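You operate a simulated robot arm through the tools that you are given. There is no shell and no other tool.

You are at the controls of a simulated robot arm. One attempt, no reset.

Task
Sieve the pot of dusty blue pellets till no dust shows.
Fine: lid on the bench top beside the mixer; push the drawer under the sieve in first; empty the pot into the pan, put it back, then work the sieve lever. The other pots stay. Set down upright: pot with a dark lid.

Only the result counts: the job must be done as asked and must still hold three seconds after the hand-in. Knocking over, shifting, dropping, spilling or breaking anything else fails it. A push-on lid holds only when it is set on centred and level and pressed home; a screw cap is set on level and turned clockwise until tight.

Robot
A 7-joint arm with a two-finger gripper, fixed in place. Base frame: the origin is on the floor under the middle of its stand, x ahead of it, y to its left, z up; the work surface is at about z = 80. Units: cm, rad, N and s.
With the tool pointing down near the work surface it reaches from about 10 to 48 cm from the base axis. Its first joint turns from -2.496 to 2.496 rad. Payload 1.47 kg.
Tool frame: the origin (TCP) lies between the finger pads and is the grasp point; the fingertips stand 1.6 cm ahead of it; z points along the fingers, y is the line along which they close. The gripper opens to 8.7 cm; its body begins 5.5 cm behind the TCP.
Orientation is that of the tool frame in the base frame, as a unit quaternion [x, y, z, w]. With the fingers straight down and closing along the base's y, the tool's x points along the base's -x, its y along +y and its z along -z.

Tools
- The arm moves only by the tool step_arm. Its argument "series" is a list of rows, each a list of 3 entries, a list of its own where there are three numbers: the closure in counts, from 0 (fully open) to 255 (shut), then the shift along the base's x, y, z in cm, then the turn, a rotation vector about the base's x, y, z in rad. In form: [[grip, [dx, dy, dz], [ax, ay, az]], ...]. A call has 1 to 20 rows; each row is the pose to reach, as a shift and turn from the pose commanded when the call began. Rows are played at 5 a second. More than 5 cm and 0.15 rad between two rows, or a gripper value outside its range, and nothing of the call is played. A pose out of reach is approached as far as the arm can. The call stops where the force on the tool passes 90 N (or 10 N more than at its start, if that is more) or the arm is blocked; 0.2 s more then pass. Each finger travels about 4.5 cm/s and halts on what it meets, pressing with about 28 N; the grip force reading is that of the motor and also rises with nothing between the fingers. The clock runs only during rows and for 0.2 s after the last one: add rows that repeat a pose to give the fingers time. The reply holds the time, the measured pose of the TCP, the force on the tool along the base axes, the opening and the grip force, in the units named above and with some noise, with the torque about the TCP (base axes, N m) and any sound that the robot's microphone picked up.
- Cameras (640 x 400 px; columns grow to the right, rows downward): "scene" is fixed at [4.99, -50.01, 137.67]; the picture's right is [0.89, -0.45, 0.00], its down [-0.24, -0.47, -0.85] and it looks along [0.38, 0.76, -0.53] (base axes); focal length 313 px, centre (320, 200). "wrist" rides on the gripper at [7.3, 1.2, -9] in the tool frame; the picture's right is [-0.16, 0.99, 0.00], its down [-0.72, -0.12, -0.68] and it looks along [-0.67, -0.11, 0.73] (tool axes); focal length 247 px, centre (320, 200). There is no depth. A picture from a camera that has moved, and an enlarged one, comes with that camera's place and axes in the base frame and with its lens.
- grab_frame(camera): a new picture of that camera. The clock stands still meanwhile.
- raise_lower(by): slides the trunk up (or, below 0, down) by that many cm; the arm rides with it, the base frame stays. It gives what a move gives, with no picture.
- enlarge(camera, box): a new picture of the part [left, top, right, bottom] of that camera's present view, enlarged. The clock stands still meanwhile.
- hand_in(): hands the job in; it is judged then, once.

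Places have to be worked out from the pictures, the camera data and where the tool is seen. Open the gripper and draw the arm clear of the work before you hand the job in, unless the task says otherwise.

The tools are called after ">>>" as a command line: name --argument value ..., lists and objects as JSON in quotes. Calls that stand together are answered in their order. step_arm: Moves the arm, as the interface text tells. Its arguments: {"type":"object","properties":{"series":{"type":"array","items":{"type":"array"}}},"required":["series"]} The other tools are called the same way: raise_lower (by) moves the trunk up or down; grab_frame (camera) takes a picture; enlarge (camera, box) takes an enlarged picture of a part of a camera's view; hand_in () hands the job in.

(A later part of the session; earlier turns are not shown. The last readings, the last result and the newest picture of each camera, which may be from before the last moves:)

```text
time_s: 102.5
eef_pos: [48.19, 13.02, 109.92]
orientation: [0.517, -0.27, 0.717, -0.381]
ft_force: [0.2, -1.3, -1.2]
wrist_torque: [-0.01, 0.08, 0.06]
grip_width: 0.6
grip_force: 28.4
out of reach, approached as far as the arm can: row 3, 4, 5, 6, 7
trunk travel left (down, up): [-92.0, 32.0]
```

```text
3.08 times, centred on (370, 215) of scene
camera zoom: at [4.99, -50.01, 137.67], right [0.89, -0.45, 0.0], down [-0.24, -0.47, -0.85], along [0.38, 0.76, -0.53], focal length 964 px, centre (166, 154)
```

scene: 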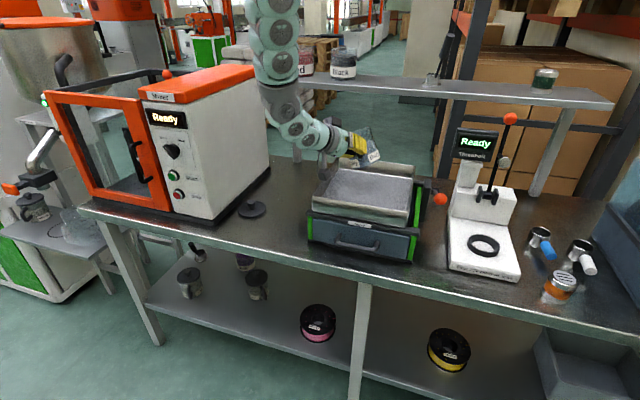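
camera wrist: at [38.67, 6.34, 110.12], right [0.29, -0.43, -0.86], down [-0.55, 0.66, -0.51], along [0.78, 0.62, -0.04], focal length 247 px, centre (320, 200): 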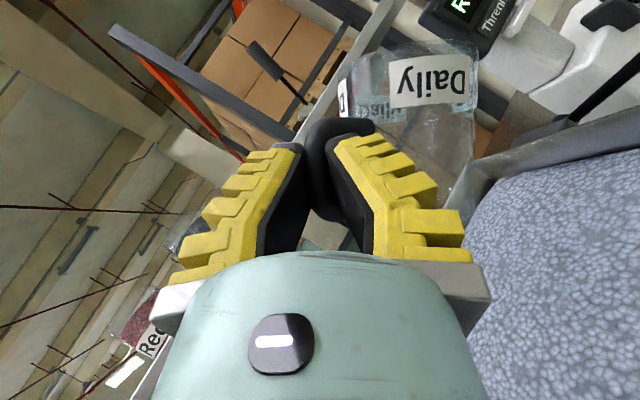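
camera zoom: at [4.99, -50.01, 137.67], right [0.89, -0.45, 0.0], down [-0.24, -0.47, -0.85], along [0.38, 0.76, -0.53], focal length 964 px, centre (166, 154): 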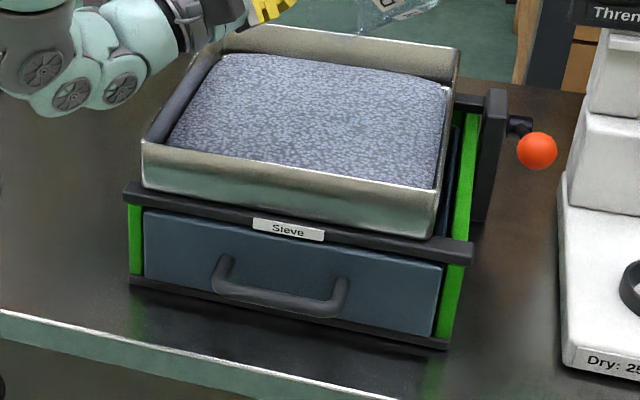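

The pot is empty and nothing fell outside the pan. I raise the trunk 10 cm (for room to re-fold the arm) and then roll the pot back upright in small steps.

>>> raise_lower --by 10

>>> step_arm --series '[[255, [0, 0, 0], [0.107, 0.05, 0]], [255, [0, 0, 0], [0.214, 0.101, 0]], [255, [0, 0, -0.5], [0.321, 0.151, 0]], [255, [0, 0, -1], [0.428, 0.201, 0]], [255, [0, 0, -1.5], [0.535, 0.251, 0]], [255, [0, 0, -2], [0.642, 0.302, 0]], [255, [0, 0, -2.5], [0.749, 0.352, 0]], [255, [0, 0, -3], [0.856, 0.402, 0]], [255, [0, 0, -3], [0.856, 0.402, 0]]]'

>>> grab_frame --camera "scene"

```text
time_s: 103.8
eef_pos: [48.21, 13.12, 120.08]
orientation: [0.516, -0.271, 0.716, -0.383]
ft_force: [0.3, 0.0, -0.7]
wrist_torque: [0.0, 0.08, -0.02]
grip_width: 0.6
grip_force: 27.7
trunk travel left (down, up): [-102.0, 22.0]
```

```text
time_s: 105.8
eef_pos: [48.25, 12.96, 116.88]
orientation: [-0.441, 0.611, -0.426, 0.501]
ft_force: [0.0, 0.2, -0.8]
wrist_torque: [-0.04, 0.05, -0.01]
grip_width: 0.6
grip_force: 28.4
trunk travel left (down, up): [-102.0, 22.0]
```

```text
taken
```

scene: 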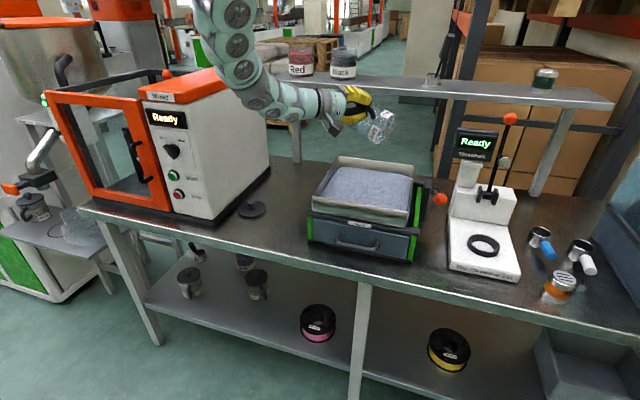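

Tracking well. I complete the remaining 75° of the roll-back while lowering to z≈108.

>>> step_arm --series '[[255, [0, 0, -0.8], [0.107, 0.05, 0]], [255, [-0.1, 0, -1.6], [0.214, 0.101, 0]], [255, [-0.1, 0.1, -2.4], [0.321, 0.151, 0]], [255, [-0.2, 0.1, -3.2], [0.428, 0.201, 0]], [255, [-0.3, 0.1, -4], [0.535, 0.251, 0]], [255, [-0.4, 0.2, -4.8], [0.642, 0.302, 0]], [255, [-0.5, 0.2, -5.6], [0.749, 0.352, 0]], [255, [-0.6, 0.2, -6.4], [0.856, 0.402, 0]], [255, [-0.7, 0.2, -7.2], [0.963, 0.453, 0]], [255, [-0.7, 0.2, -8], [1.07, 0.503, 0]], [255, [-0.7, 0.2, -8.5], [1.178, 0.553, 0]], [255, [-0.7, 0.2, -8.5], [1.178, 0.553, 0]]]'

>>> grab_frame --camera "scene"

>>> grab_frame --camera "wrist"

```text
time_s: 108.4
eef_pos: [47.53, 13.25, 108.55]
orientation: [-0.186, 0.849, 0.11, 0.482]
ft_force: [0.2, -0.8, -1.3]
wrist_torque: [-0.09, 0.05, 0.01]
grip_width: 0.62
grip_force: 27.5
trunk travel left (down, up): [-102.0, 22.0]
```

```text
taken
```

scene: 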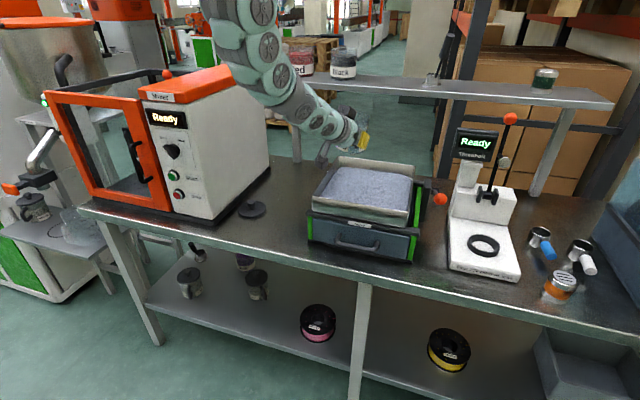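

```text
taken
camera wrist: at [36.59, 9.61, 106.84], right [-0.34, 0.93, 0.14], down [-0.14, -0.2, 0.97], along [0.93, 0.31, 0.2], focal length 247 px, centre (320, 200)
```

wrist: 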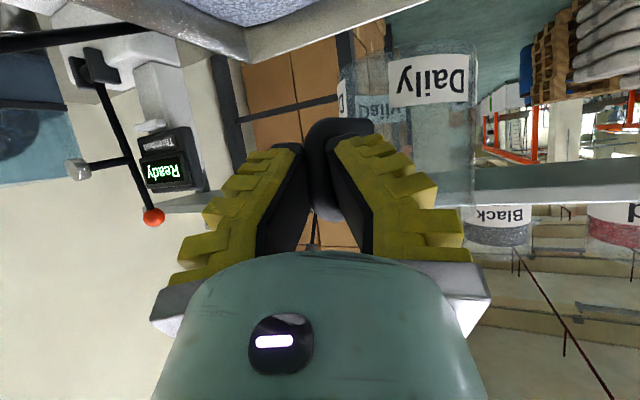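

The pot is upright again, but it has pivoted ~32° left about the handle bar, so its axis is now at about (51.5, 21.8). Keeping the tool azimuth ≈31°, placing the TCP near (35.6, 29.2) will put the pot back on its original spot; I carry it there at a safe height.

>>> step_arm --series '[[255, [-0.9, 1.3, 0], [0, 0, 0.008]], [255, [-1.9, 2.6, 0], [0, 0, 0.017]], [255, [-2.9, 3.9, 0], [0, 0, 0.025]], [255, [-3.9, 5.3, 0], [0, 0, 0.034]], [255, [-4.9, 6.6, 0], [0, 0, 0.042]], [255, [-5.9, 7.9, 0], [0, 0, 0.05]], [255, [-6.9, 9.2, 0], [0, 0, 0.06]], [255, [-7.9, 10.6, 0], [0, 0, 0.07]], [255, [-8.9, 11.9, 0], [0, 0, 0.08]], [255, [-9.9, 13.3, 0], [0, 0, 0.09]], [255, [-10.9, 14.6, 0], [0, 0, 0.1]], [255, [-11.9, 15.9, 0], [0, 0, 0.1]], [255, [-11.9, 15.9, 0], [0, 0, 0.1]]]'

>>> grab_frame --camera "scene"

>>> grab_frame --camera "wrist"

```text
time_s: 111.2
eef_pos: [35.61, 29.39, 108.52]
orientation: [-0.229, 0.838, 0.133, 0.477]
ft_force: [-0.3, 0.7, -0.6]
wrist_torque: [-0.08, 0.05, 0.04]
grip_width: 0.59
grip_force: 27.9
trunk travel left (down, up): [-102.0, 22.0]
```

```text
taken
```

scene: 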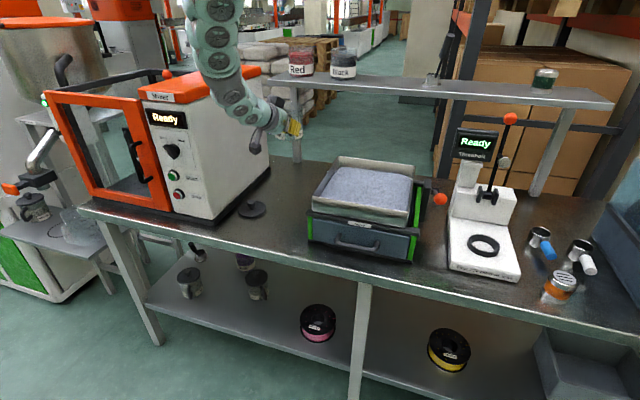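

```text
taken
camera wrist: at [25.2, 24.52, 106.92], right [-0.43, 0.89, 0.14], down [-0.12, -0.21, 0.97], along [0.89, 0.4, 0.2], focal length 247 px, centre (320, 200)
```

wrist: 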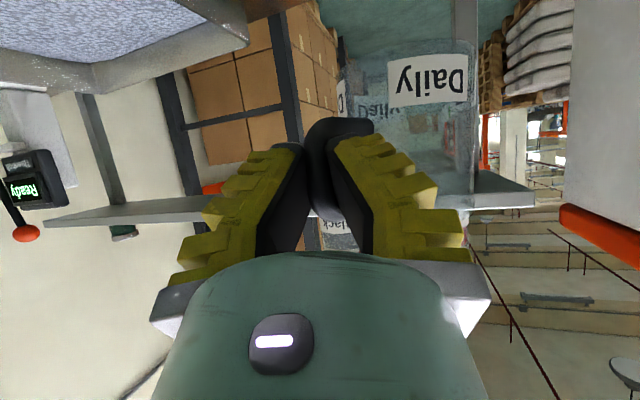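

The pot is above its home spot. The tool pitch is 4° flatter than at the grasp, so I restore it to make the pot level, then zoom in.

>>> step_arm --series '[[255, [0, 0, -0.3], [-0.013, 0.021, 0]], [255, [0, 0, -0.7], [-0.026, 0.043, 0]], [255, [0, 0, -1], [-0.0385, 0.0644, 0]], [255, [0, 0, -1], [-0.0385, 0.0644, 0]]]'

>>> enlarge --camera "scene" --box '[240, 80, 330, 170]'

>>> grab_frame --camera "wrist"

```text
time_s: 112.2
eef_pos: [35.58, 29.16, 107.64]
orientation: [-0.233, 0.856, 0.123, 0.445]
ft_force: [0.0, 0.2, -1.6]
wrist_torque: [-0.07, 0.06, 0.03]
grip_width: 0.62
grip_force: 28.4
trunk travel left (down, up): [-102.0, 22.0]
```

```text
4.44 times, centred on (285, 125) of scene
camera zoom: at [4.99, -50.01, 137.67], right [0.89, -0.45, 0.0], down [-0.24, -0.47, -0.85], along [0.38, 0.76, -0.53], focal length 1392 px, centre (476, 533)
```

zoom: 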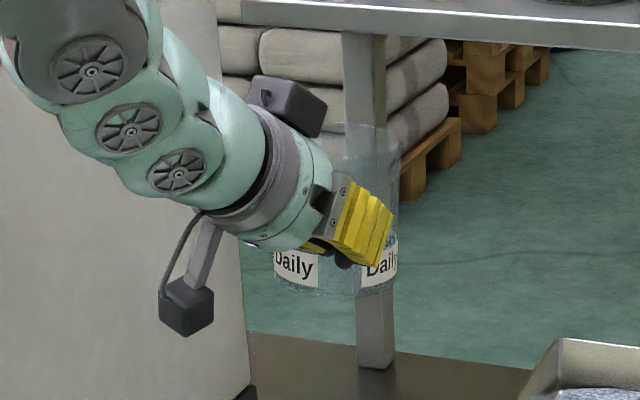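

```text
taken
camera wrist: at [25.03, 24.31, 106.77], right [-0.42, 0.9, 0.13], down [-0.06, -0.18, 0.98], along [0.9, 0.41, 0.13], focal length 247 px, centre (320, 200)
```

wrist: 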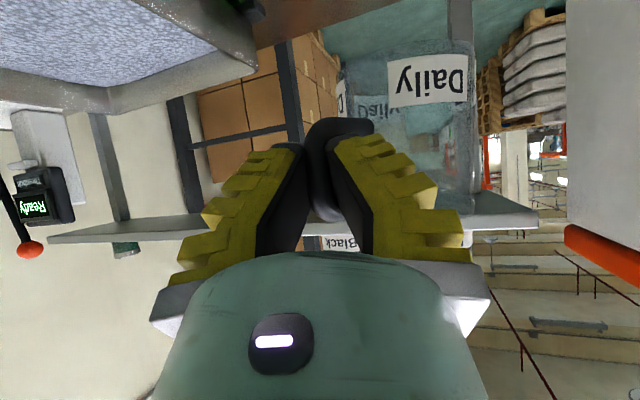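

The two labels sit level, so the pot is upright. I lower it with the trunk by 18 cm, to about 3 cm above the bench, and compare with its original picture position.

>>> raise_lower --by -18

>>> grab_frame --camera "scene"

>>> enlarge --camera "scene" --box '[260, 150, 320, 210]'

>>> grab_frame --camera "wrist"

```text
time_s: 114.2
eef_pos: [35.52, 29.04, 89.52]
orientation: [-0.233, 0.856, 0.124, 0.445]
ft_force: [0.0, -0.3, -0.8]
wrist_torque: [-0.08, 0.02, 0.01]
grip_width: 0.61
grip_force: 28.3
trunk travel left (down, up): [-84.0, 40.0]
```

```text
taken
```

scene: 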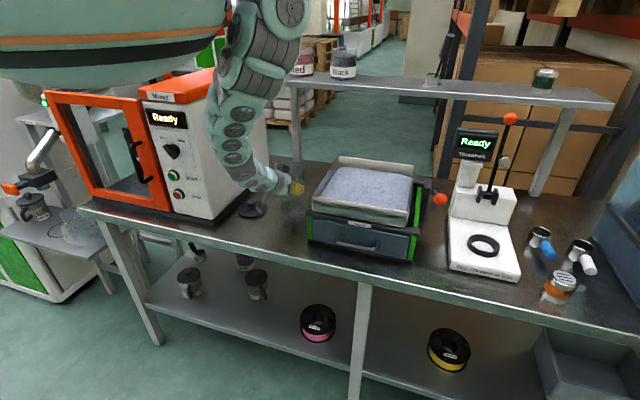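

```text
6.67 times, centred on (290, 180) of scene
camera zoom: at [4.99, -50.01, 137.67], right [0.89, -0.45, 0.0], down [-0.24, -0.47, -0.85], along [0.38, 0.76, -0.53], focal length 2088 px, centre (520, 333)
```

zoom: 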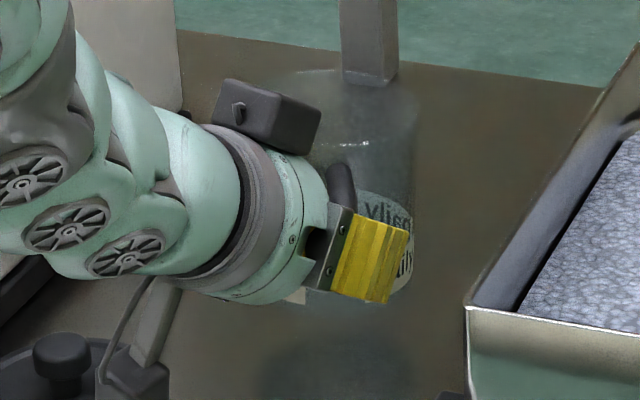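

```text
taken
camera wrist: at [25.03, 24.32, 88.77], right [-0.42, 0.9, 0.13], down [-0.06, -0.18, 0.98], along [0.9, 0.41, 0.13], focal length 247 px, centre (320, 200)
```

wrist: 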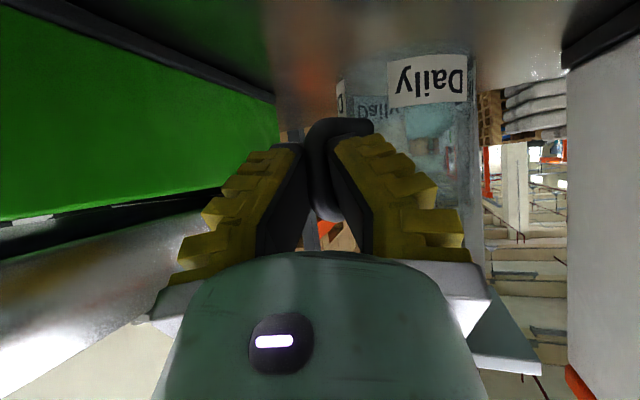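

The pot hangs ~3 cm up and needs about 0.8 cm shift to the camera's left to match its original place. I apply (−0.64, +0.5) cm and lower 2 cm.

>>> step_arm --series '[[255, [-0.3, 0.25, 0], [0, 0, 0]], [255, [-0.64, 0.5, -0.4], [0, 0, 0]], [255, [-0.64, 0.5, -0.9], [0, 0, 0]], [255, [-0.64, 0.5, -1.4], [0, 0, 0]], [255, [-0.64, 0.5, -2], [0, 0, 0]], [255, [-0.64, 0.5, -2], [0, 0, 0]]]'

>>> enlarge --camera "scene" --box '[260, 150, 320, 210]'

>>> enlarge --camera "wrist" --box '[300, 0, 540, 160]'

```text
time_s: 115.6
eef_pos: [34.95, 29.58, 87.49]
orientation: [-0.233, 0.856, 0.124, 0.445]
ft_force: [-0.4, 0.3, -1.5]
wrist_torque: [-0.08, 0.03, -0.02]
grip_width: 0.59
grip_force: 28.1
trunk travel left (down, up): [-84.0, 40.0]
```

```text
6.67 times, centred on (290, 180) of scene
camera zoom: at [4.99, -50.01, 137.67], right [0.89, -0.45, 0.0], down [-0.24, -0.47, -0.85], along [0.38, 0.76, -0.53], focal length 2088 px, centre (520, 333)
```

zoom: 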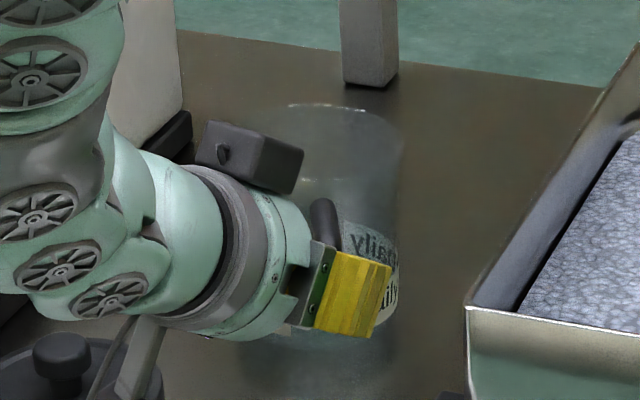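

```text
2.50 times, centred on (420, 80) of wrist
camera zoom: at [24.33, 24.86, 86.79], right [-0.42, 0.9, 0.13], down [-0.06, -0.18, 0.98], along [0.9, 0.41, 0.13], focal length 617 px, centre (70, 500)
```

zoom: 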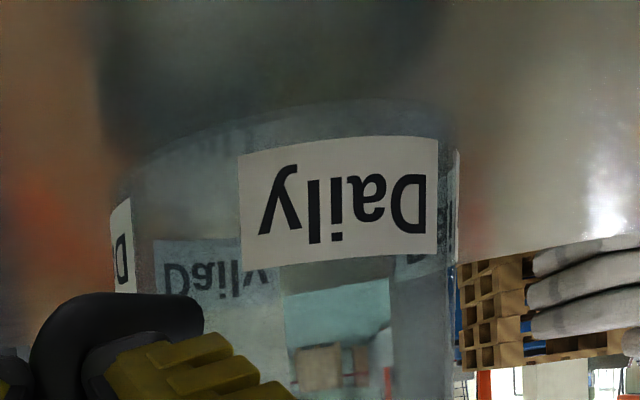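

The pot's right edge now matches its original column (~400). I lower in 0.2 cm steps until it touches the bench.

>>> step_arm --series '[[255, [0, 0, -0.2], [0, 0, 0]], [255, [0, 0, -0.4], [0, 0, 0]], [255, [0, 0, -0.6], [0, 0, 0]]]'

>>> enlarge --camera "wrist" --box '[300, 0, 540, 160]'

```text
time_s: 116.4
eef_pos: [34.91, 29.49, 86.87]
orientation: [-0.233, 0.856, 0.124, 0.445]
ft_force: [-0.6, 0.0, -1.0]
wrist_torque: [-0.03, -0.03, 0.06]
grip_width: 0.57
grip_force: 27.7
trunk travel left (down, up): [-84.0, 40.0]
```

```text
2.50 times, centred on (420, 80) of wrist
camera zoom: at [24.29, 24.79, 86.11], right [-0.42, 0.9, 0.13], down [-0.06, -0.18, 0.98], along [0.9, 0.41, 0.13], focal length 617 px, centre (70, 500)
```

zoom: 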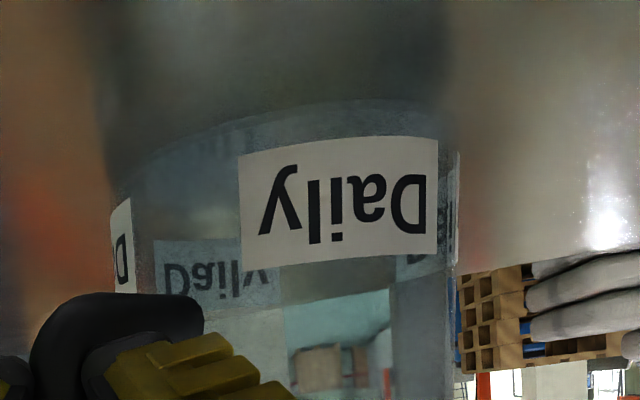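

Not yet a clear contact; I continue down in 0.15 cm steps.

>>> step_arm --series '[[255, [0, 0, -0.15], [0, 0, 0]], [255, [0, 0, -0.3], [0, 0, 0]]]'

>>> enlarge --camera "scene" --box '[260, 150, 320, 210]'

>>> enlarge --camera "wrist" --box '[300, 0, 540, 160]'

```text
time_s: 117.0
eef_pos: [35.1, 29.6, 86.81]
orientation: [-0.232, 0.855, 0.124, 0.446]
ft_force: [-0.7, -1.2, 6.3]
wrist_torque: [0.38, -0.45, -0.08]
grip_width: 0.61
grip_force: 28.7
trunk travel left (down, up): [-84.0, 40.0]
```

```text
6.67 times, centred on (290, 180) of scene
camera zoom: at [4.99, -50.01, 137.67], right [0.89, -0.45, 0.0], down [-0.24, -0.47, -0.85], along [0.38, 0.76, -0.53], focal length 2088 px, centre (520, 333)
```

zoom: 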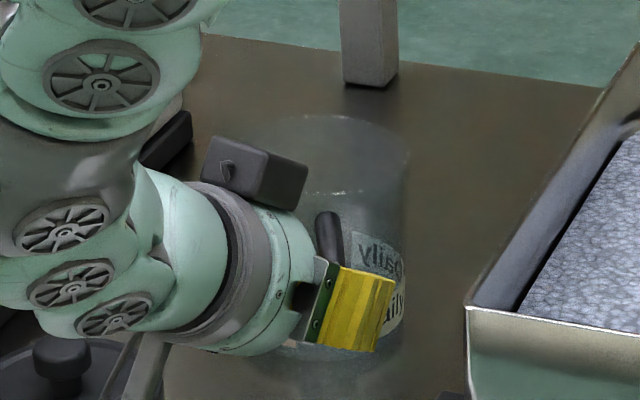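

```text
2.50 times, centred on (420, 80) of wrist
camera zoom: at [24.49, 24.89, 85.93], right [-0.42, 0.9, 0.14], down [-0.06, -0.18, 0.98], along [0.9, 0.41, 0.13], focal length 617 px, centre (70, 500)
```

zoom: 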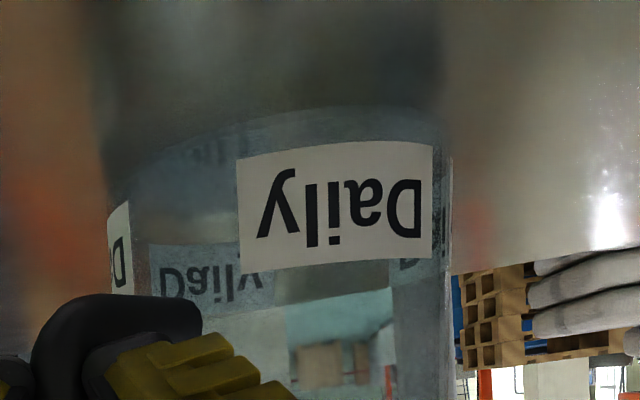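

Contact is made (6 N), slightly on the right edge of the base. I press 0.15 cm more so the base settles flat, and read the force.

>>> step_arm --series '[[255, [0, 0, -0.08], [0, 0, 0]], [255, [0, 0, -0.16], [0, 0, 0]], [255, [0, 0, -0.16], [0, 0, 0]]]'

>>> enlarge --camera "scene" --box '[260, 150, 320, 210]'

```text
time_s: 117.8
eef_pos: [34.97, 29.78, 86.68]
orientation: [-0.234, 0.856, 0.125, 0.445]
ft_force: [-2.4, -2.1, 8.7]
wrist_torque: [0.34, -0.39, -0.01]
grip_width: 0.62
grip_force: 28.2
trunk travel left (down, up): [-84.0, 40.0]
```

```text
6.67 times, centred on (290, 180) of scene
camera zoom: at [4.99, -50.01, 137.67], right [0.89, -0.45, 0.0], down [-0.24, -0.47, -0.85], along [0.38, 0.76, -0.53], focal length 2088 px, centre (520, 333)
```

zoom: 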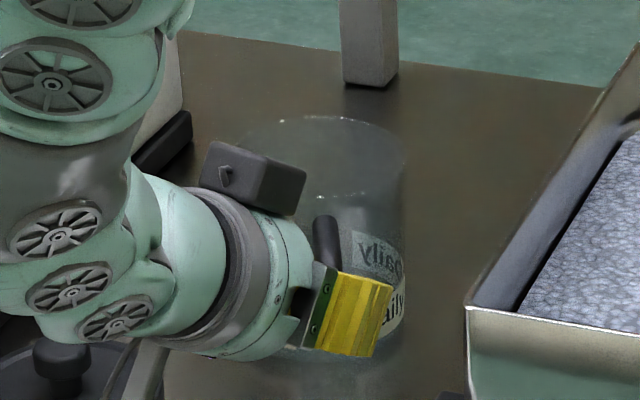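

The pot rests on the bench. I ease the load slightly and open the fingers gradually.

>>> step_arm --series '[[255, [0, 0, 0.1], [0, 0, 0]], [225, [0, 0, 0.1], [0, 0, 0]], [200, [0, 0, 0.1], [0, 0, 0]], [175, [0, 0, 0.1], [0, 0, 0]], [150, [0, 0, 0.1], [0, 0, 0]], [120, [0, 0, 0.1], [0, 0, 0]], [100, [0, 0, 0.1], [0, 0, 0]], [100, [0, 0, 0.1], [0, 0, 0]]]'

>>> enlarge --camera "scene" --box '[260, 150, 320, 210]'

>>> grab_frame --camera "wrist"

```text
time_s: 119.6
eef_pos: [35.03, 29.76, 86.69]
orientation: [-0.233, 0.856, 0.124, 0.445]
ft_force: [0.9, -0.2, 0.2]
wrist_torque: [0.0, -0.02, 0.01]
grip_width: 5.82
grip_force: 3.3
trunk travel left (down, up): [-84.0, 40.0]
```

```text
6.67 times, centred on (290, 180) of scene
camera zoom: at [4.99, -50.01, 137.67], right [0.89, -0.45, 0.0], down [-0.24, -0.47, -0.85], along [0.38, 0.76, -0.53], focal length 2088 px, centre (520, 333)
```

zoom: 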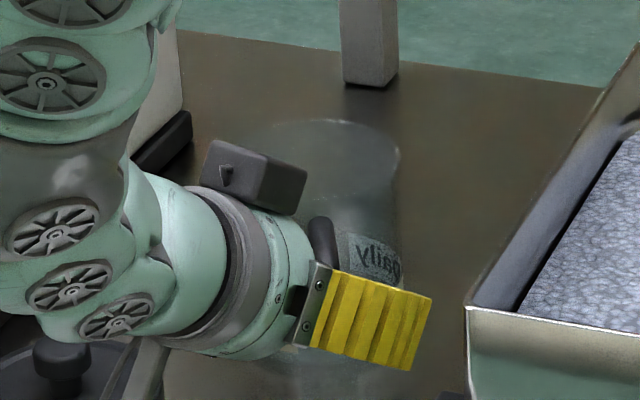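

```text
taken
camera wrist: at [24.4, 24.82, 85.77], right [-0.42, 0.9, 0.13], down [-0.06, -0.18, 0.98], along [0.9, 0.41, 0.13], focal length 247 px, centre (320, 200)
```

wrist: 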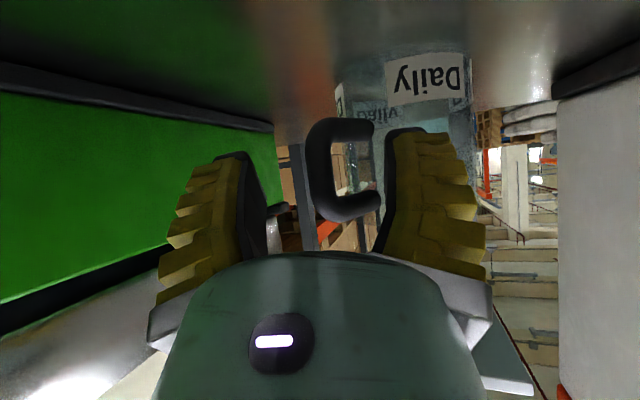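

The pot stands free with the handle between the open fingers. I withdraw straight back along the tool axis 8 cm.

>>> step_arm --series '[[100, [-0.7, -0.42, 0.57], [0, 0, 0]], [100, [-1.4, -0.84, 1.15], [0, 0, 0]], [100, [-2.5, -1.5, 2], [0, 0, 0]], [100, [-3.5, -2.1, 2.9], [0, 0, 0]], [100, [-4.6, -2.7, 3.7], [0, 0, 0]], [100, [-5.6, -3.4, 4.6], [0, 0, 0]], [100, [-5.6, -3.4, 4.6], [0, 0, 0]]]'

>>> enlarge --camera "scene" --box '[260, 150, 320, 210]'

>>> grab_frame --camera "scene"

>>> grab_frame --camera "wrist"

```text
time_s: 121.4
eef_pos: [34.91, 27.19, 92.86]
orientation: [-0.226, 0.833, 0.118, 0.492]
ft_force: [0.6, 0.7, 0.1]
wrist_torque: [0.0, -0.02, 0.02]
grip_width: 5.79
grip_force: 3.7
trunk travel left (down, up): [-84.0, 40.0]
stopped in row 7: the arm was blocked; the commanded pose is now the measured one
```

```text
6.67 times, centred on (290, 180) of scene
camera zoom: at [4.99, -50.01, 137.67], right [0.89, -0.45, 0.0], down [-0.24, -0.47, -0.85], along [0.38, 0.76, -0.53], focal length 2088 px, centre (520, 333)
```

zoom: 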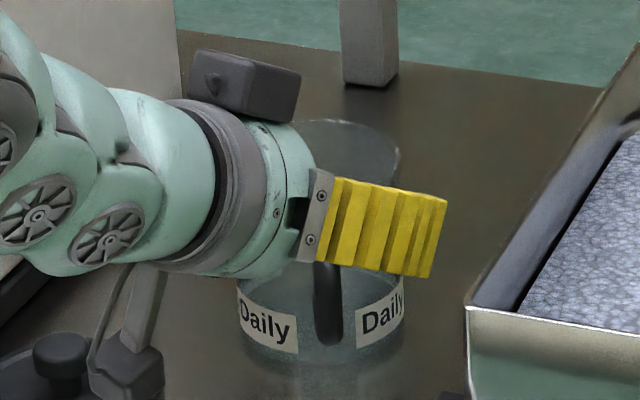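

```text
taken
```

scene: 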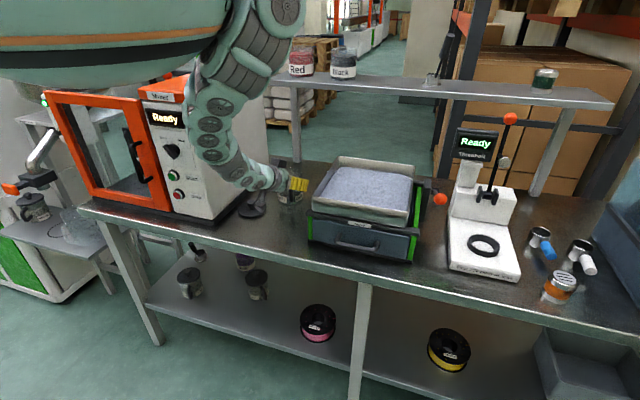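

```text
taken
camera wrist: at [24.39, 22.61, 90.79], right [-0.42, 0.9, 0.11], down [-0.16, -0.2, 0.97], along [0.89, 0.39, 0.23], focal length 247 px, centre (320, 200)
```

wrist: 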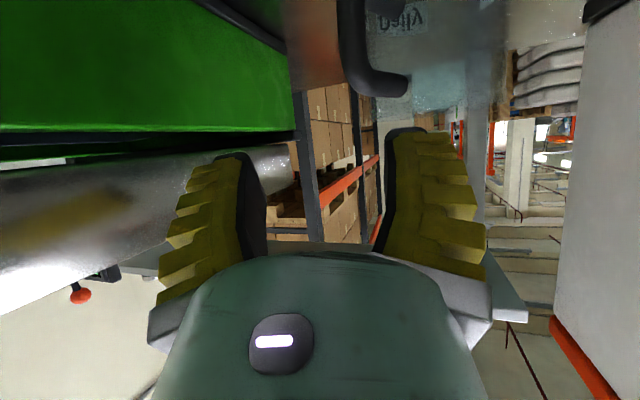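

The pot stands upright on its original spot (centre column 321 as before). Next is the sieve lever; its ball is at about (59.6, −6.1, 98.2). I raise the trunk 12 cm to lift the gripper straight up and clear of the pot.

>>> raise_lower --by 12

>>> enlarge --camera "scene" --box '[220, 130, 320, 230]'

```text
time_s: 122.9
eef_pos: [34.78, 27.07, 104.75]
orientation: [-0.226, 0.834, 0.118, 0.49]
ft_force: [-0.3, 0.2, 0.4]
wrist_torque: [0.04, 0.0, 0.0]
grip_width: 5.79
grip_force: 4.0
trunk travel left (down, up): [-96.0, 28.0]
```

```text
4.00 times, centred on (270, 180) of scene
camera zoom: at [4.99, -50.01, 137.67], right [0.89, -0.45, 0.0], down [-0.24, -0.47, -0.85], along [0.38, 0.76, -0.53], focal length 1253 px, centre (520, 280)
```

zoom: 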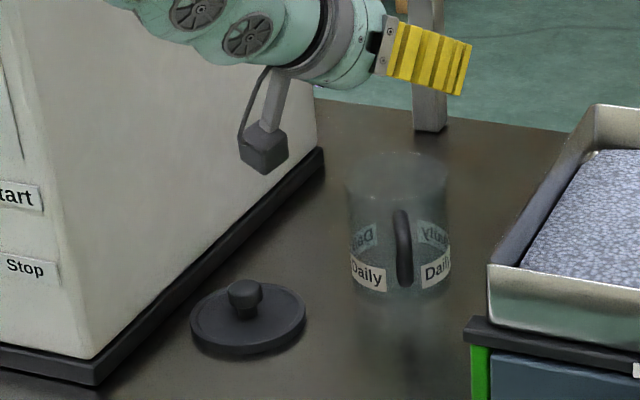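

All good there. I now extend the arm outward at z≈106 over the pan, keeping orientation, toward the lever side.

>>> step_arm --series '[[100, [1.3, -0.4, 0.2], [0, 0, 0]], [100, [2.6, -0.8, 0.4], [0, 0, 0]], [100, [3.9, -1.2, 0.6], [0, 0, 0]], [100, [5.2, -1.7, 0.8], [0, 0, 0]], [100, [6.5, -2.3, 1], [0, 0, 0]], [100, [7.8, -3, 1.2], [0, 0, 0]], [100, [9.1, -3.8, 1.2], [0, 0, 0]], [100, [10.4, -4.7, 1.2], [0, 0, 0]], [100, [11.7, -5.8, 1.2], [0, 0, 0]], [100, [13, -7, 1.2], [0, 0, 0]], [100, [13, -7, 1.2], [0, 0, 0]]]'

>>> grab_frame --camera "scene"

```text
time_s: 125.3
eef_pos: [47.66, 20.14, 105.99]
orientation: [-0.226, 0.835, 0.117, 0.489]
ft_force: [-0.1, -0.6, -0.3]
wrist_torque: [-0.01, 0.03, -0.01]
grip_width: 5.83
grip_force: 3.8
trunk travel left (down, up): [-96.0, 28.0]
```

```text
taken
```

scene: 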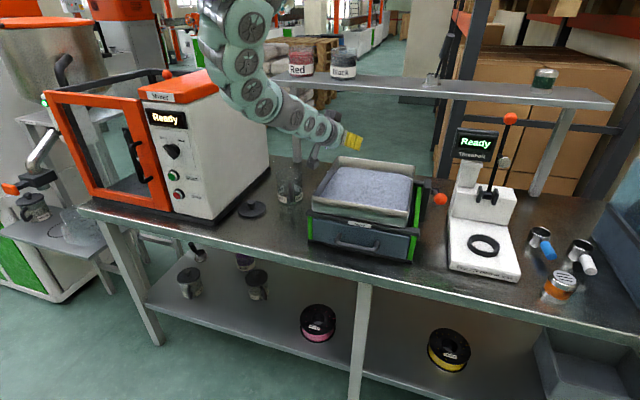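

Tracking well at (47.7, 20.1, 106). I continue to the right across the pan to about (55, 4, 107).

>>> step_arm --series '[[100, [0.8, -1.6, 0.1], [0, 0, 0]], [100, [1.6, -3.2, 0.2], [0, 0, 0]], [100, [2.4, -4.8, 0.3], [0, 0, 0]], [100, [3.2, -6.4, 0.4], [0, 0, 0]], [100, [4, -8, 0.5], [0, 0, 0]], [100, [4.7, -9.6, 0.6], [0, 0, 0]], [100, [5.4, -11.2, 0.7], [0, 0, 0]], [100, [6.1, -12.8, 0.8], [0, 0, 0]], [100, [6.8, -14.4, 0.9], [0, 0, 0]], [100, [7.4, -16, 1], [0, 0, 0]], [100, [7.4, -16, 1], [0, 0, 0]]]'

>>> grab_frame --camera "scene"

>>> grab_frame --camera "wrist"

```text
time_s: 127.7
eef_pos: [55.0, 4.05, 106.84]
orientation: [-0.226, 0.834, 0.118, 0.489]
ft_force: [-0.1, 0.4, 0.5]
wrist_torque: [0.04, -0.01, -0.03]
grip_width: 5.79
grip_force: 3.8
trunk travel left (down, up): [-96.0, 28.0]
```

```text
taken
```

scene: 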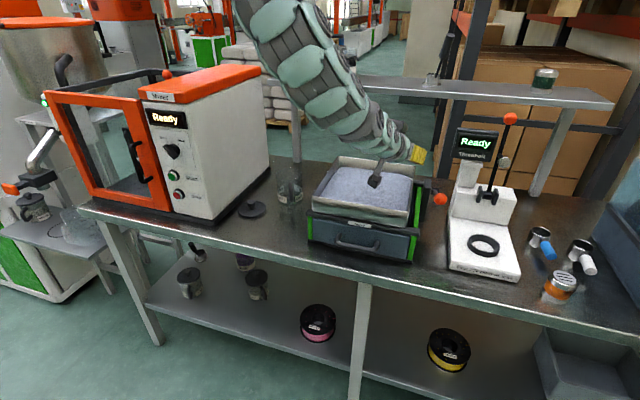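

```text
taken
camera wrist: at [44.52, -0.53, 104.96], right [-0.42, 0.9, 0.11], down [-0.16, -0.2, 0.97], along [0.89, 0.39, 0.22], focal length 247 px, centre (320, 200)
```

wrist: 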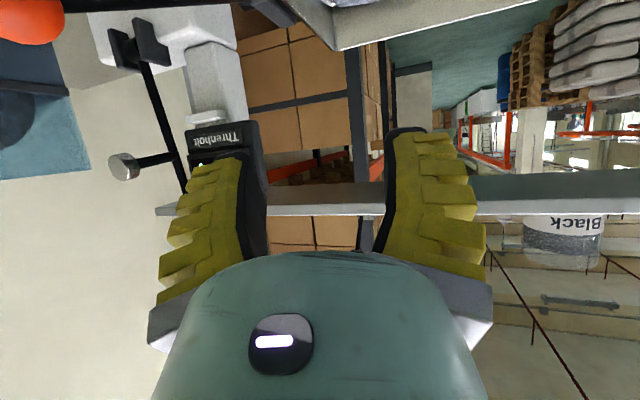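

The lever's ball shows at the upper left of the wrist view. I steepen the tilt to about 0.65 rad and step back a little for a proper look at the lever and its hub.

>>> step_arm --series '[[100, [-0.6, -1.3, 0.5], [-0.033, 0.058, 0]], [100, [-1.3, -2.6, 1], [-0.067, 0.116, 0]], [100, [-2, -4, 1.5], [-0.1, 0.173, 0]], [100, [-2.6, -5.3, 2], [-0.133, 0.231, 0]], [100, [-3.3, -6.6, 2.5], [-0.167, 0.289, 0]], [100, [-4, -8, 3], [-0.2, 0.347, 0]], [100, [-4, -8, 3], [-0.2, 0.347, 0]]]'

>>> grab_frame --camera "wrist"

>>> enlarge --camera "scene" --box '[370, 120, 480, 220]'

```text
time_s: 129.0
eef_pos: [51.89, 3.64, 109.35]
orientation: [-0.329, 0.878, 0.115, 0.327]
ft_force: [-0.3, 0.2, -0.1]
wrist_torque: [0.0, -0.02, -0.01]
grip_width: 5.81
grip_force: 4.2
out of reach, approached as far as the arm can: row 5
trunk travel left (down, up): [-96.0, 28.0]
stopped in row 6: the arm was blocked; the commanded pose is now the measured one
```

```text
taken
camera wrist: at [42.44, -2.77, 111.37], right [-0.55, 0.83, 0.09], down [0.15, -0.01, 0.99], along [0.82, 0.56, -0.12], focal length 247 px, centre (320, 200)
```

wrist: 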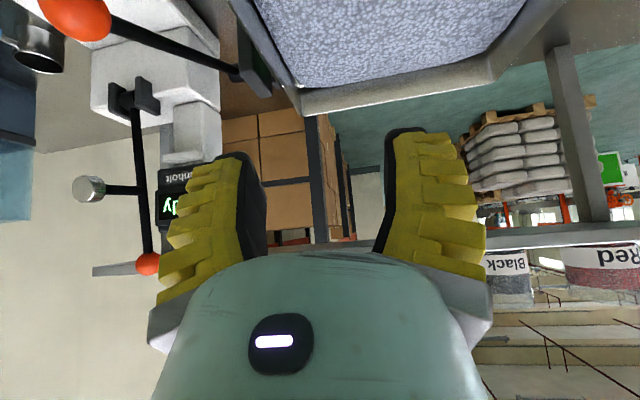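

```text
4.00 times, centred on (425, 170) of scene
camera zoom: at [4.99, -50.01, 137.67], right [0.89, -0.45, 0.0], down [-0.24, -0.47, -0.85], along [0.38, 0.76, -0.53], focal length 1253 px, centre (-100, 320)
```

zoom: 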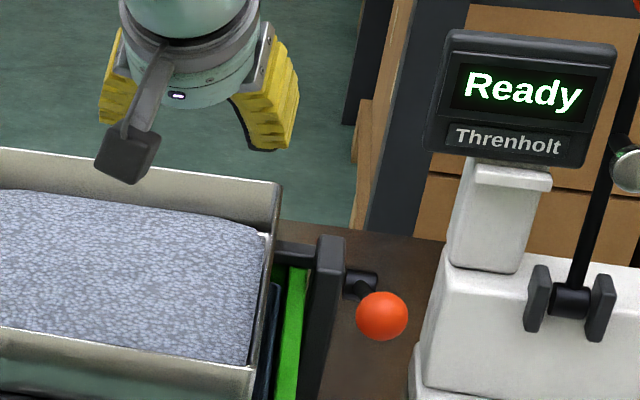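

The lever is a ~19.5 cm rod: its hub is near (72.3, 6.5, 90.3) and its ball at (59.6, −6.2, 98.2), so the ball swings up and down. I move outward (away from the fold limit) to a pre-grasp point behind and above the ball, tilt 0.75 rad, azimuth 35°.

>>> step_arm --series '[[110, [1.2, -1.2, -0.5], [0.009, -0.006, -0.025]], [120, [2.4, -2.6, -1], [0.018, -0.012, -0.05]], [135, [3.4, -4.2, -1.6], [0.027, -0.018, -0.075]], [135, [4.2, -5.9, -2.3], [0.036, -0.025, -0.101]], [135, [4.4, -7.5, -3.1], [0.036, -0.025, -0.101]], [135, [4.4, -9.1, -4], [0.036, -0.025, -0.101]], [135, [4.3, -10.7, -4.9], [0.036, -0.025, -0.101]], [135, [4.2, -12.2, -5.8], [0.036, -0.025, -0.101]], [135, [4.2, -12.2, -5.8], [0.036, -0.025, -0.101]]]'

>>> grab_frame --camera "wrist"

>>> grab_frame --camera "scene"

```text
time_s: 131.0
eef_pos: [55.9, -8.82, 103.48]
orientation: [-0.278, 0.888, 0.108, 0.349]
ft_force: [0.1, 0.5, -0.1]
wrist_torque: [0.01, 0.02, 0.0]
grip_width: 4.67
grip_force: 3.8
trunk travel left (down, up): [-96.0, 28.0]
```

```text
taken
camera wrist: at [45.84, -14.23, 105.08], right [-0.47, 0.88, 0.11], down [0.12, -0.05, 0.99], along [0.88, 0.48, -0.08], focal length 247 px, centre (320, 200)
```

wrist: 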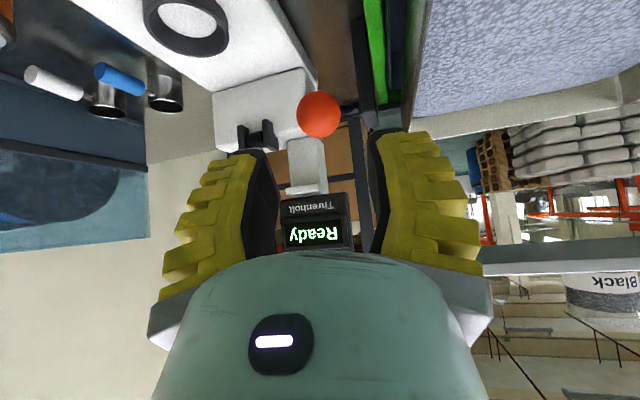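

```text
taken
```

scene: 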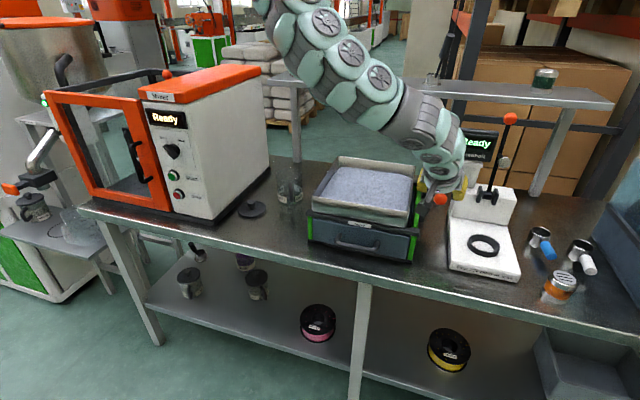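

The ball is centred between the fingers ~7 cm ahead along the tool axis. I advance 6.3 cm straight along the tool axis.

>>> step_arm --series '[[135, [0.7, 0.48, -0.92], [0, 0, 0]], [135, [1.4, 0.96, -1.83], [0, 0, 0]], [135, [2.1, 1.45, -2.75], [0, 0, 0]], [135, [2.8, 1.93, -3.66], [0, 0, 0]], [135, [3.3, 2.28, -4.31], [0, 0, 0]], [135, [3.53, 2.43, -4.61], [0, 0, 0]], [135, [3.53, 2.43, -4.61], [0, 0, 0]]]'

>>> enlarge --camera "wrist" --box '[200, 60, 440, 260]'

>>> enlarge --camera "scene" --box '[400, 150, 490, 230]'

```text
time_s: 132.6
eef_pos: [59.71, -6.39, 98.84]
orientation: [-0.278, 0.889, 0.108, 0.348]
ft_force: [-0.5, -0.1, -1.2]
wrist_torque: [0.0, -0.01, -0.02]
grip_width: 4.65
grip_force: 4.1
trunk travel left (down, up): [-96.0, 28.0]
```

```text
2.00 times, centred on (320, 160) of wrist
camera zoom: at [49.49, -11.83, 100.46], right [-0.47, 0.88, 0.11], down [0.12, -0.05, 0.99], along [0.88, 0.48, -0.08], focal length 494 px, centre (320, 280)
```

zoom: 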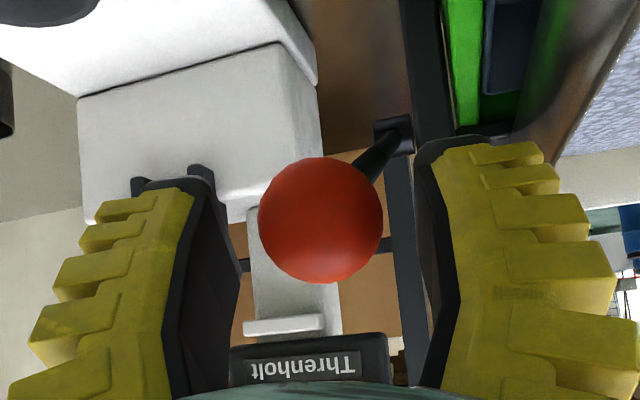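

```text
5.00 times, centred on (445, 190) of scene
camera zoom: at [4.99, -50.01, 137.67], right [0.89, -0.45, 0.0], down [-0.24, -0.47, -0.85], along [0.38, 0.76, -0.53], focal length 1566 px, centre (-305, 250)
```

zoom: 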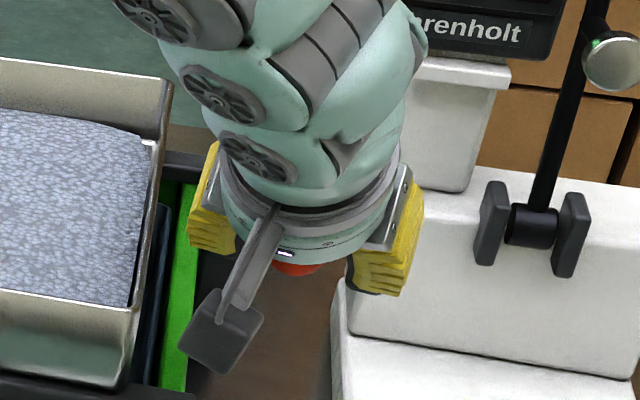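

The ball sits 1 cm ahead of the TCP, perfectly centred. I advance 0.5 cm more and close on it.

>>> step_arm --series '[[135, [0.28, 0.19, -0.37], [0, 0, 0]], [150, [0.28, 0.19, -0.37], [0, 0, 0]], [165, [0.28, 0.19, -0.37], [0, 0, 0]], [180, [0.28, 0.19, -0.37], [0, 0, 0]], [210, [0.28, 0.19, -0.37], [0, 0, 0]], [255, [0.28, 0.19, -0.37], [0, 0, 0]], [255, [0.28, 0.19, -0.37], [0, 0, 0]]]'

>>> enlarge --camera "wrist" --box '[200, 60, 440, 260]'

```text
time_s: 134.2
eef_pos: [59.86, -6.17, 98.55]
orientation: [-0.278, 0.888, 0.109, 0.349]
ft_force: [-1.4, 0.6, 0.7]
wrist_torque: [-0.11, 0.14, 0.01]
grip_width: 2.5
grip_force: 30.0
trunk travel left (down, up): [-96.0, 28.0]
```

```text
2.00 times, centred on (320, 160) of wrist
camera zoom: at [49.74, -11.57, 100.12], right [-0.47, 0.88, 0.11], down [0.12, -0.06, 0.99], along [0.88, 0.48, -0.08], focal length 494 px, centre (320, 280)
```

zoom: 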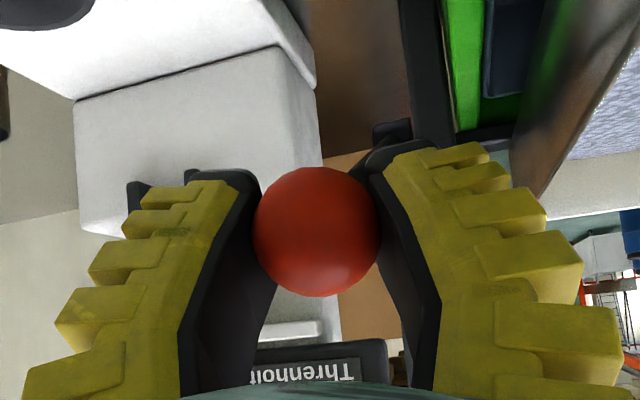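

The ball is held firmly. I make a first slow downward stroke along the lever's arc (about 4 cm) and watch the force.

>>> step_arm --series '[[255, [-0.2, -0.2, -0.7], [0, 0, 0]], [255, [-0.39, -0.39, -1.4], [0, 0, 0]], [255, [-0.56, -0.56, -2.03], [0, 0, 0]], [255, [-0.74, -0.74, -3.0], [0, 0, 0]], [255, [-0.93, -0.93, -3.97], [0, 0, 0]]]'

>>> grab_frame --camera "scene"

>>> enlarge --camera "wrist" --box '[200, 60, 440, 260]'

```text
time_s: 135.4
eef_pos: [57.17, -8.09, 96.59]
orientation: [-0.276, 0.891, 0.102, 0.347]
ft_force: [5.4, -8.2, 2.1]
wrist_torque: [0.42, 0.32, 0.49]
grip_width: 0.0
grip_force: 21.1
out of reach, approached as far as the arm can: row 3, 4, 5
trunk travel left (down, up): [-96.0, 28.0]
```

```text
taken
```

scene: 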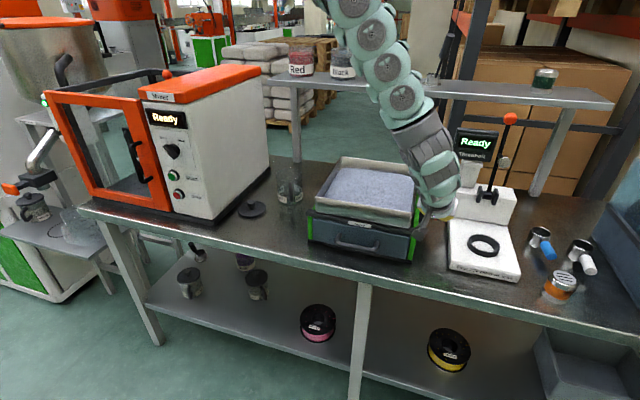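

```text
2.00 times, centred on (320, 160) of wrist
camera zoom: at [47.05, -13.5, 98.2], right [-0.46, 0.88, 0.1], down [0.12, -0.04, 0.99], along [0.88, 0.47, -0.09], focal length 494 px, centre (320, 280)
```

zoom: 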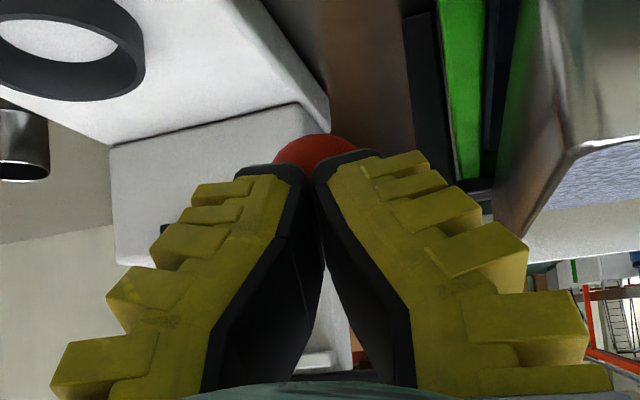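

The arm ran out of reach and the fingers slid off the ball. I back off along the tool axis and rise, so I can lower the trunk for more reach.

>>> step_arm --series '[[255, [-0.6, -0.4, 0.8], [0, 0, 0]], [255, [-1.3, -0.9, 1.7], [0, 0, 0]], [255, [-2.2, -1.5, 3], [0, 0, 0]], [200, [-2.4, -1.4, 5], [0, 0, 0]], [160, [-2.5, -1.2, 7], [0, 0, 0]], [135, [-2.6, -1, 9], [0, 0, 0]], [135, [-2.7, -0.9, 11], [0, 0, 0]], [135, [-2.7, -0.9, 12], [0, 0, 0]], [135, [-2.7, -0.9, 12], [0, 0, 0]]]'

>>> raise_lower --by -6

>>> grab_frame --camera "wrist"

>>> enlarge --camera "scene" --box '[290, 130, 490, 290]'

```text
time_s: 137.4
eef_pos: [54.26, -8.23, 108.51]
orientation: [-0.277, 0.889, 0.108, 0.349]
ft_force: [0.0, -0.3, 0.2]
wrist_torque: [-0.01, -0.01, -0.01]
grip_width: 4.66
grip_force: 4.0
trunk travel left (down, up): [-96.0, 28.0]
```

```text
time_s: 138.4
eef_pos: [54.34, -8.27, 102.54]
orientation: [-0.277, 0.889, 0.108, 0.348]
ft_force: [0.8, -0.9, -0.7]
wrist_torque: [-0.04, 0.03, -0.02]
grip_width: 4.68
grip_force: 4.1
trunk travel left (down, up): [-90.0, 34.0]
```

```text
taken
camera wrist: at [44.21, -13.74, 104.11], right [-0.47, 0.88, 0.11], down [0.12, -0.06, 0.99], along [0.88, 0.48, -0.08], focal length 247 px, centre (320, 200)
```

wrist: 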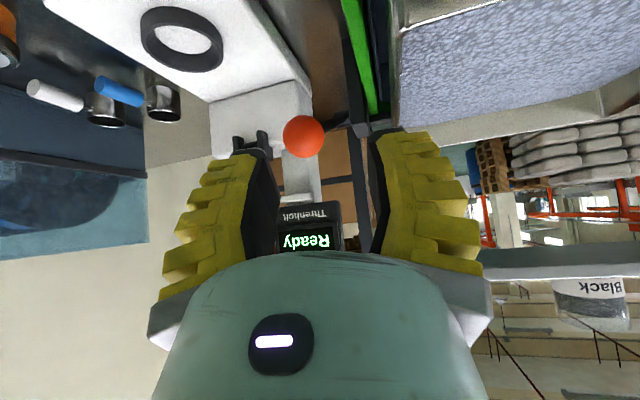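

```text
2.50 times, centred on (390, 210) of scene
camera zoom: at [4.99, -50.01, 137.67], right [0.89, -0.45, 0.0], down [-0.24, -0.47, -0.85], along [0.38, 0.76, -0.53], focal length 783 px, centre (145, 175)
```

zoom: 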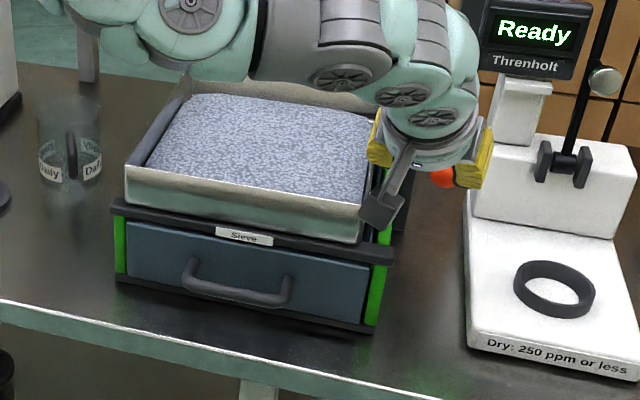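

The lever is back at rest and everything is in place. I shift slightly right and up, then lower the trunk another 6 cm.

>>> step_arm --series '[[135, [0.5, -0.5, 0.8], [0, 0, 0]], [135, [1.06, -1.06, 1.6], [0, 0, 0]], [135, [1.06, -1.06, 2.4], [0, 0, 0]], [135, [1.06, -1.06, 2.4], [0, 0, 0]]]'

>>> raise_lower --by -6

>>> grab_frame --camera "wrist"

>>> grab_frame --camera "scene"

```text
time_s: 139.4
eef_pos: [55.44, -9.38, 104.87]
orientation: [-0.277, 0.889, 0.108, 0.348]
ft_force: [-0.8, 0.1, -1.0]
wrist_torque: [-0.02, 0.0, -0.01]
grip_width: 4.66
grip_force: 3.8
trunk travel left (down, up): [-90.0, 34.0]
```

```text
time_s: 140.4
eef_pos: [55.57, -9.38, 98.82]
orientation: [-0.277, 0.889, 0.109, 0.348]
ft_force: [-0.4, 0.2, -0.1]
wrist_torque: [0.03, 0.0, 0.01]
grip_width: 4.67
grip_force: 3.6
trunk travel left (down, up): [-84.0, 40.0]
```

```text
taken
camera wrist: at [45.37, -14.9, 100.44], right [-0.47, 0.88, 0.11], down [0.12, -0.06, 0.99], along [0.88, 0.48, -0.08], focal length 247 px, centre (320, 200)
```

wrist: 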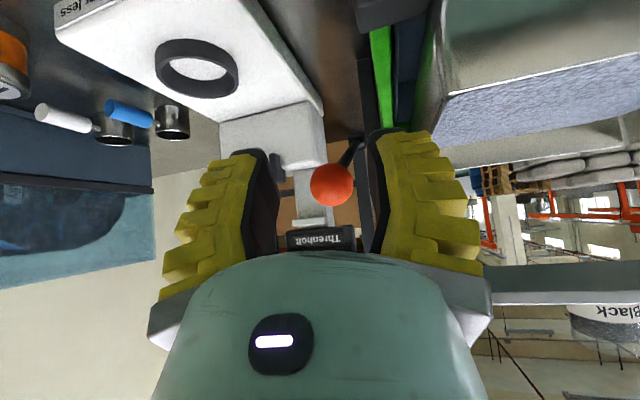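

```text
taken
```

scene: 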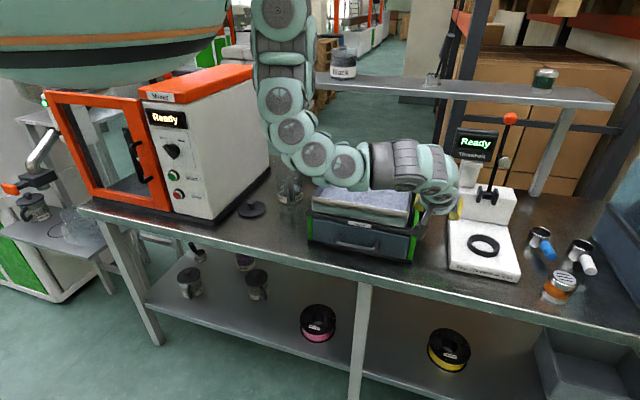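

With the trunk lower there is reach to spare. The ball lies at tool offset (−3.7, 0.2, 4.3); I line up and advance onto it again, then close.

>>> step_arm --series '[[135, [0.6, 0.5, 1.1], [0, 0, 0]], [135, [1.2, 1, 2.1], [0, 0, 0]], [135, [1.71, 1.41, 3.06], [0, 0, 0]], [135, [2.35, 1.85, 2.2], [0, 0, 0]], [135, [3, 2.3, 1.36], [0, 0, 0]], [135, [3.65, 2.75, 0.5], [0, 0, 0]], [135, [4.27, 3.2, -0.31], [0, 0, 0]], [135, [4.27, 3.2, -0.31], [0, 0, 0]]]'

>>> enlarge --camera "wrist" --box '[200, 60, 440, 260]'

```text
time_s: 142.2
eef_pos: [59.77, -6.16, 98.52]
orientation: [-0.277, 0.889, 0.109, 0.348]
ft_force: [0.0, -0.2, 0.2]
wrist_torque: [0.02, 0.03, 0.02]
grip_width: 4.7
grip_force: 4.1
trunk travel left (down, up): [-84.0, 40.0]
```

```text
2.00 times, centred on (320, 160) of wrist
camera zoom: at [49.59, -11.59, 100.08], right [-0.47, 0.88, 0.11], down [0.12, -0.06, 0.99], along [0.88, 0.48, -0.08], focal length 494 px, centre (320, 280)
```

zoom: 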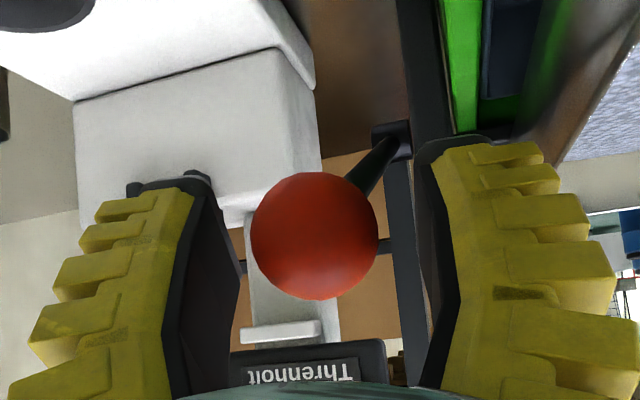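

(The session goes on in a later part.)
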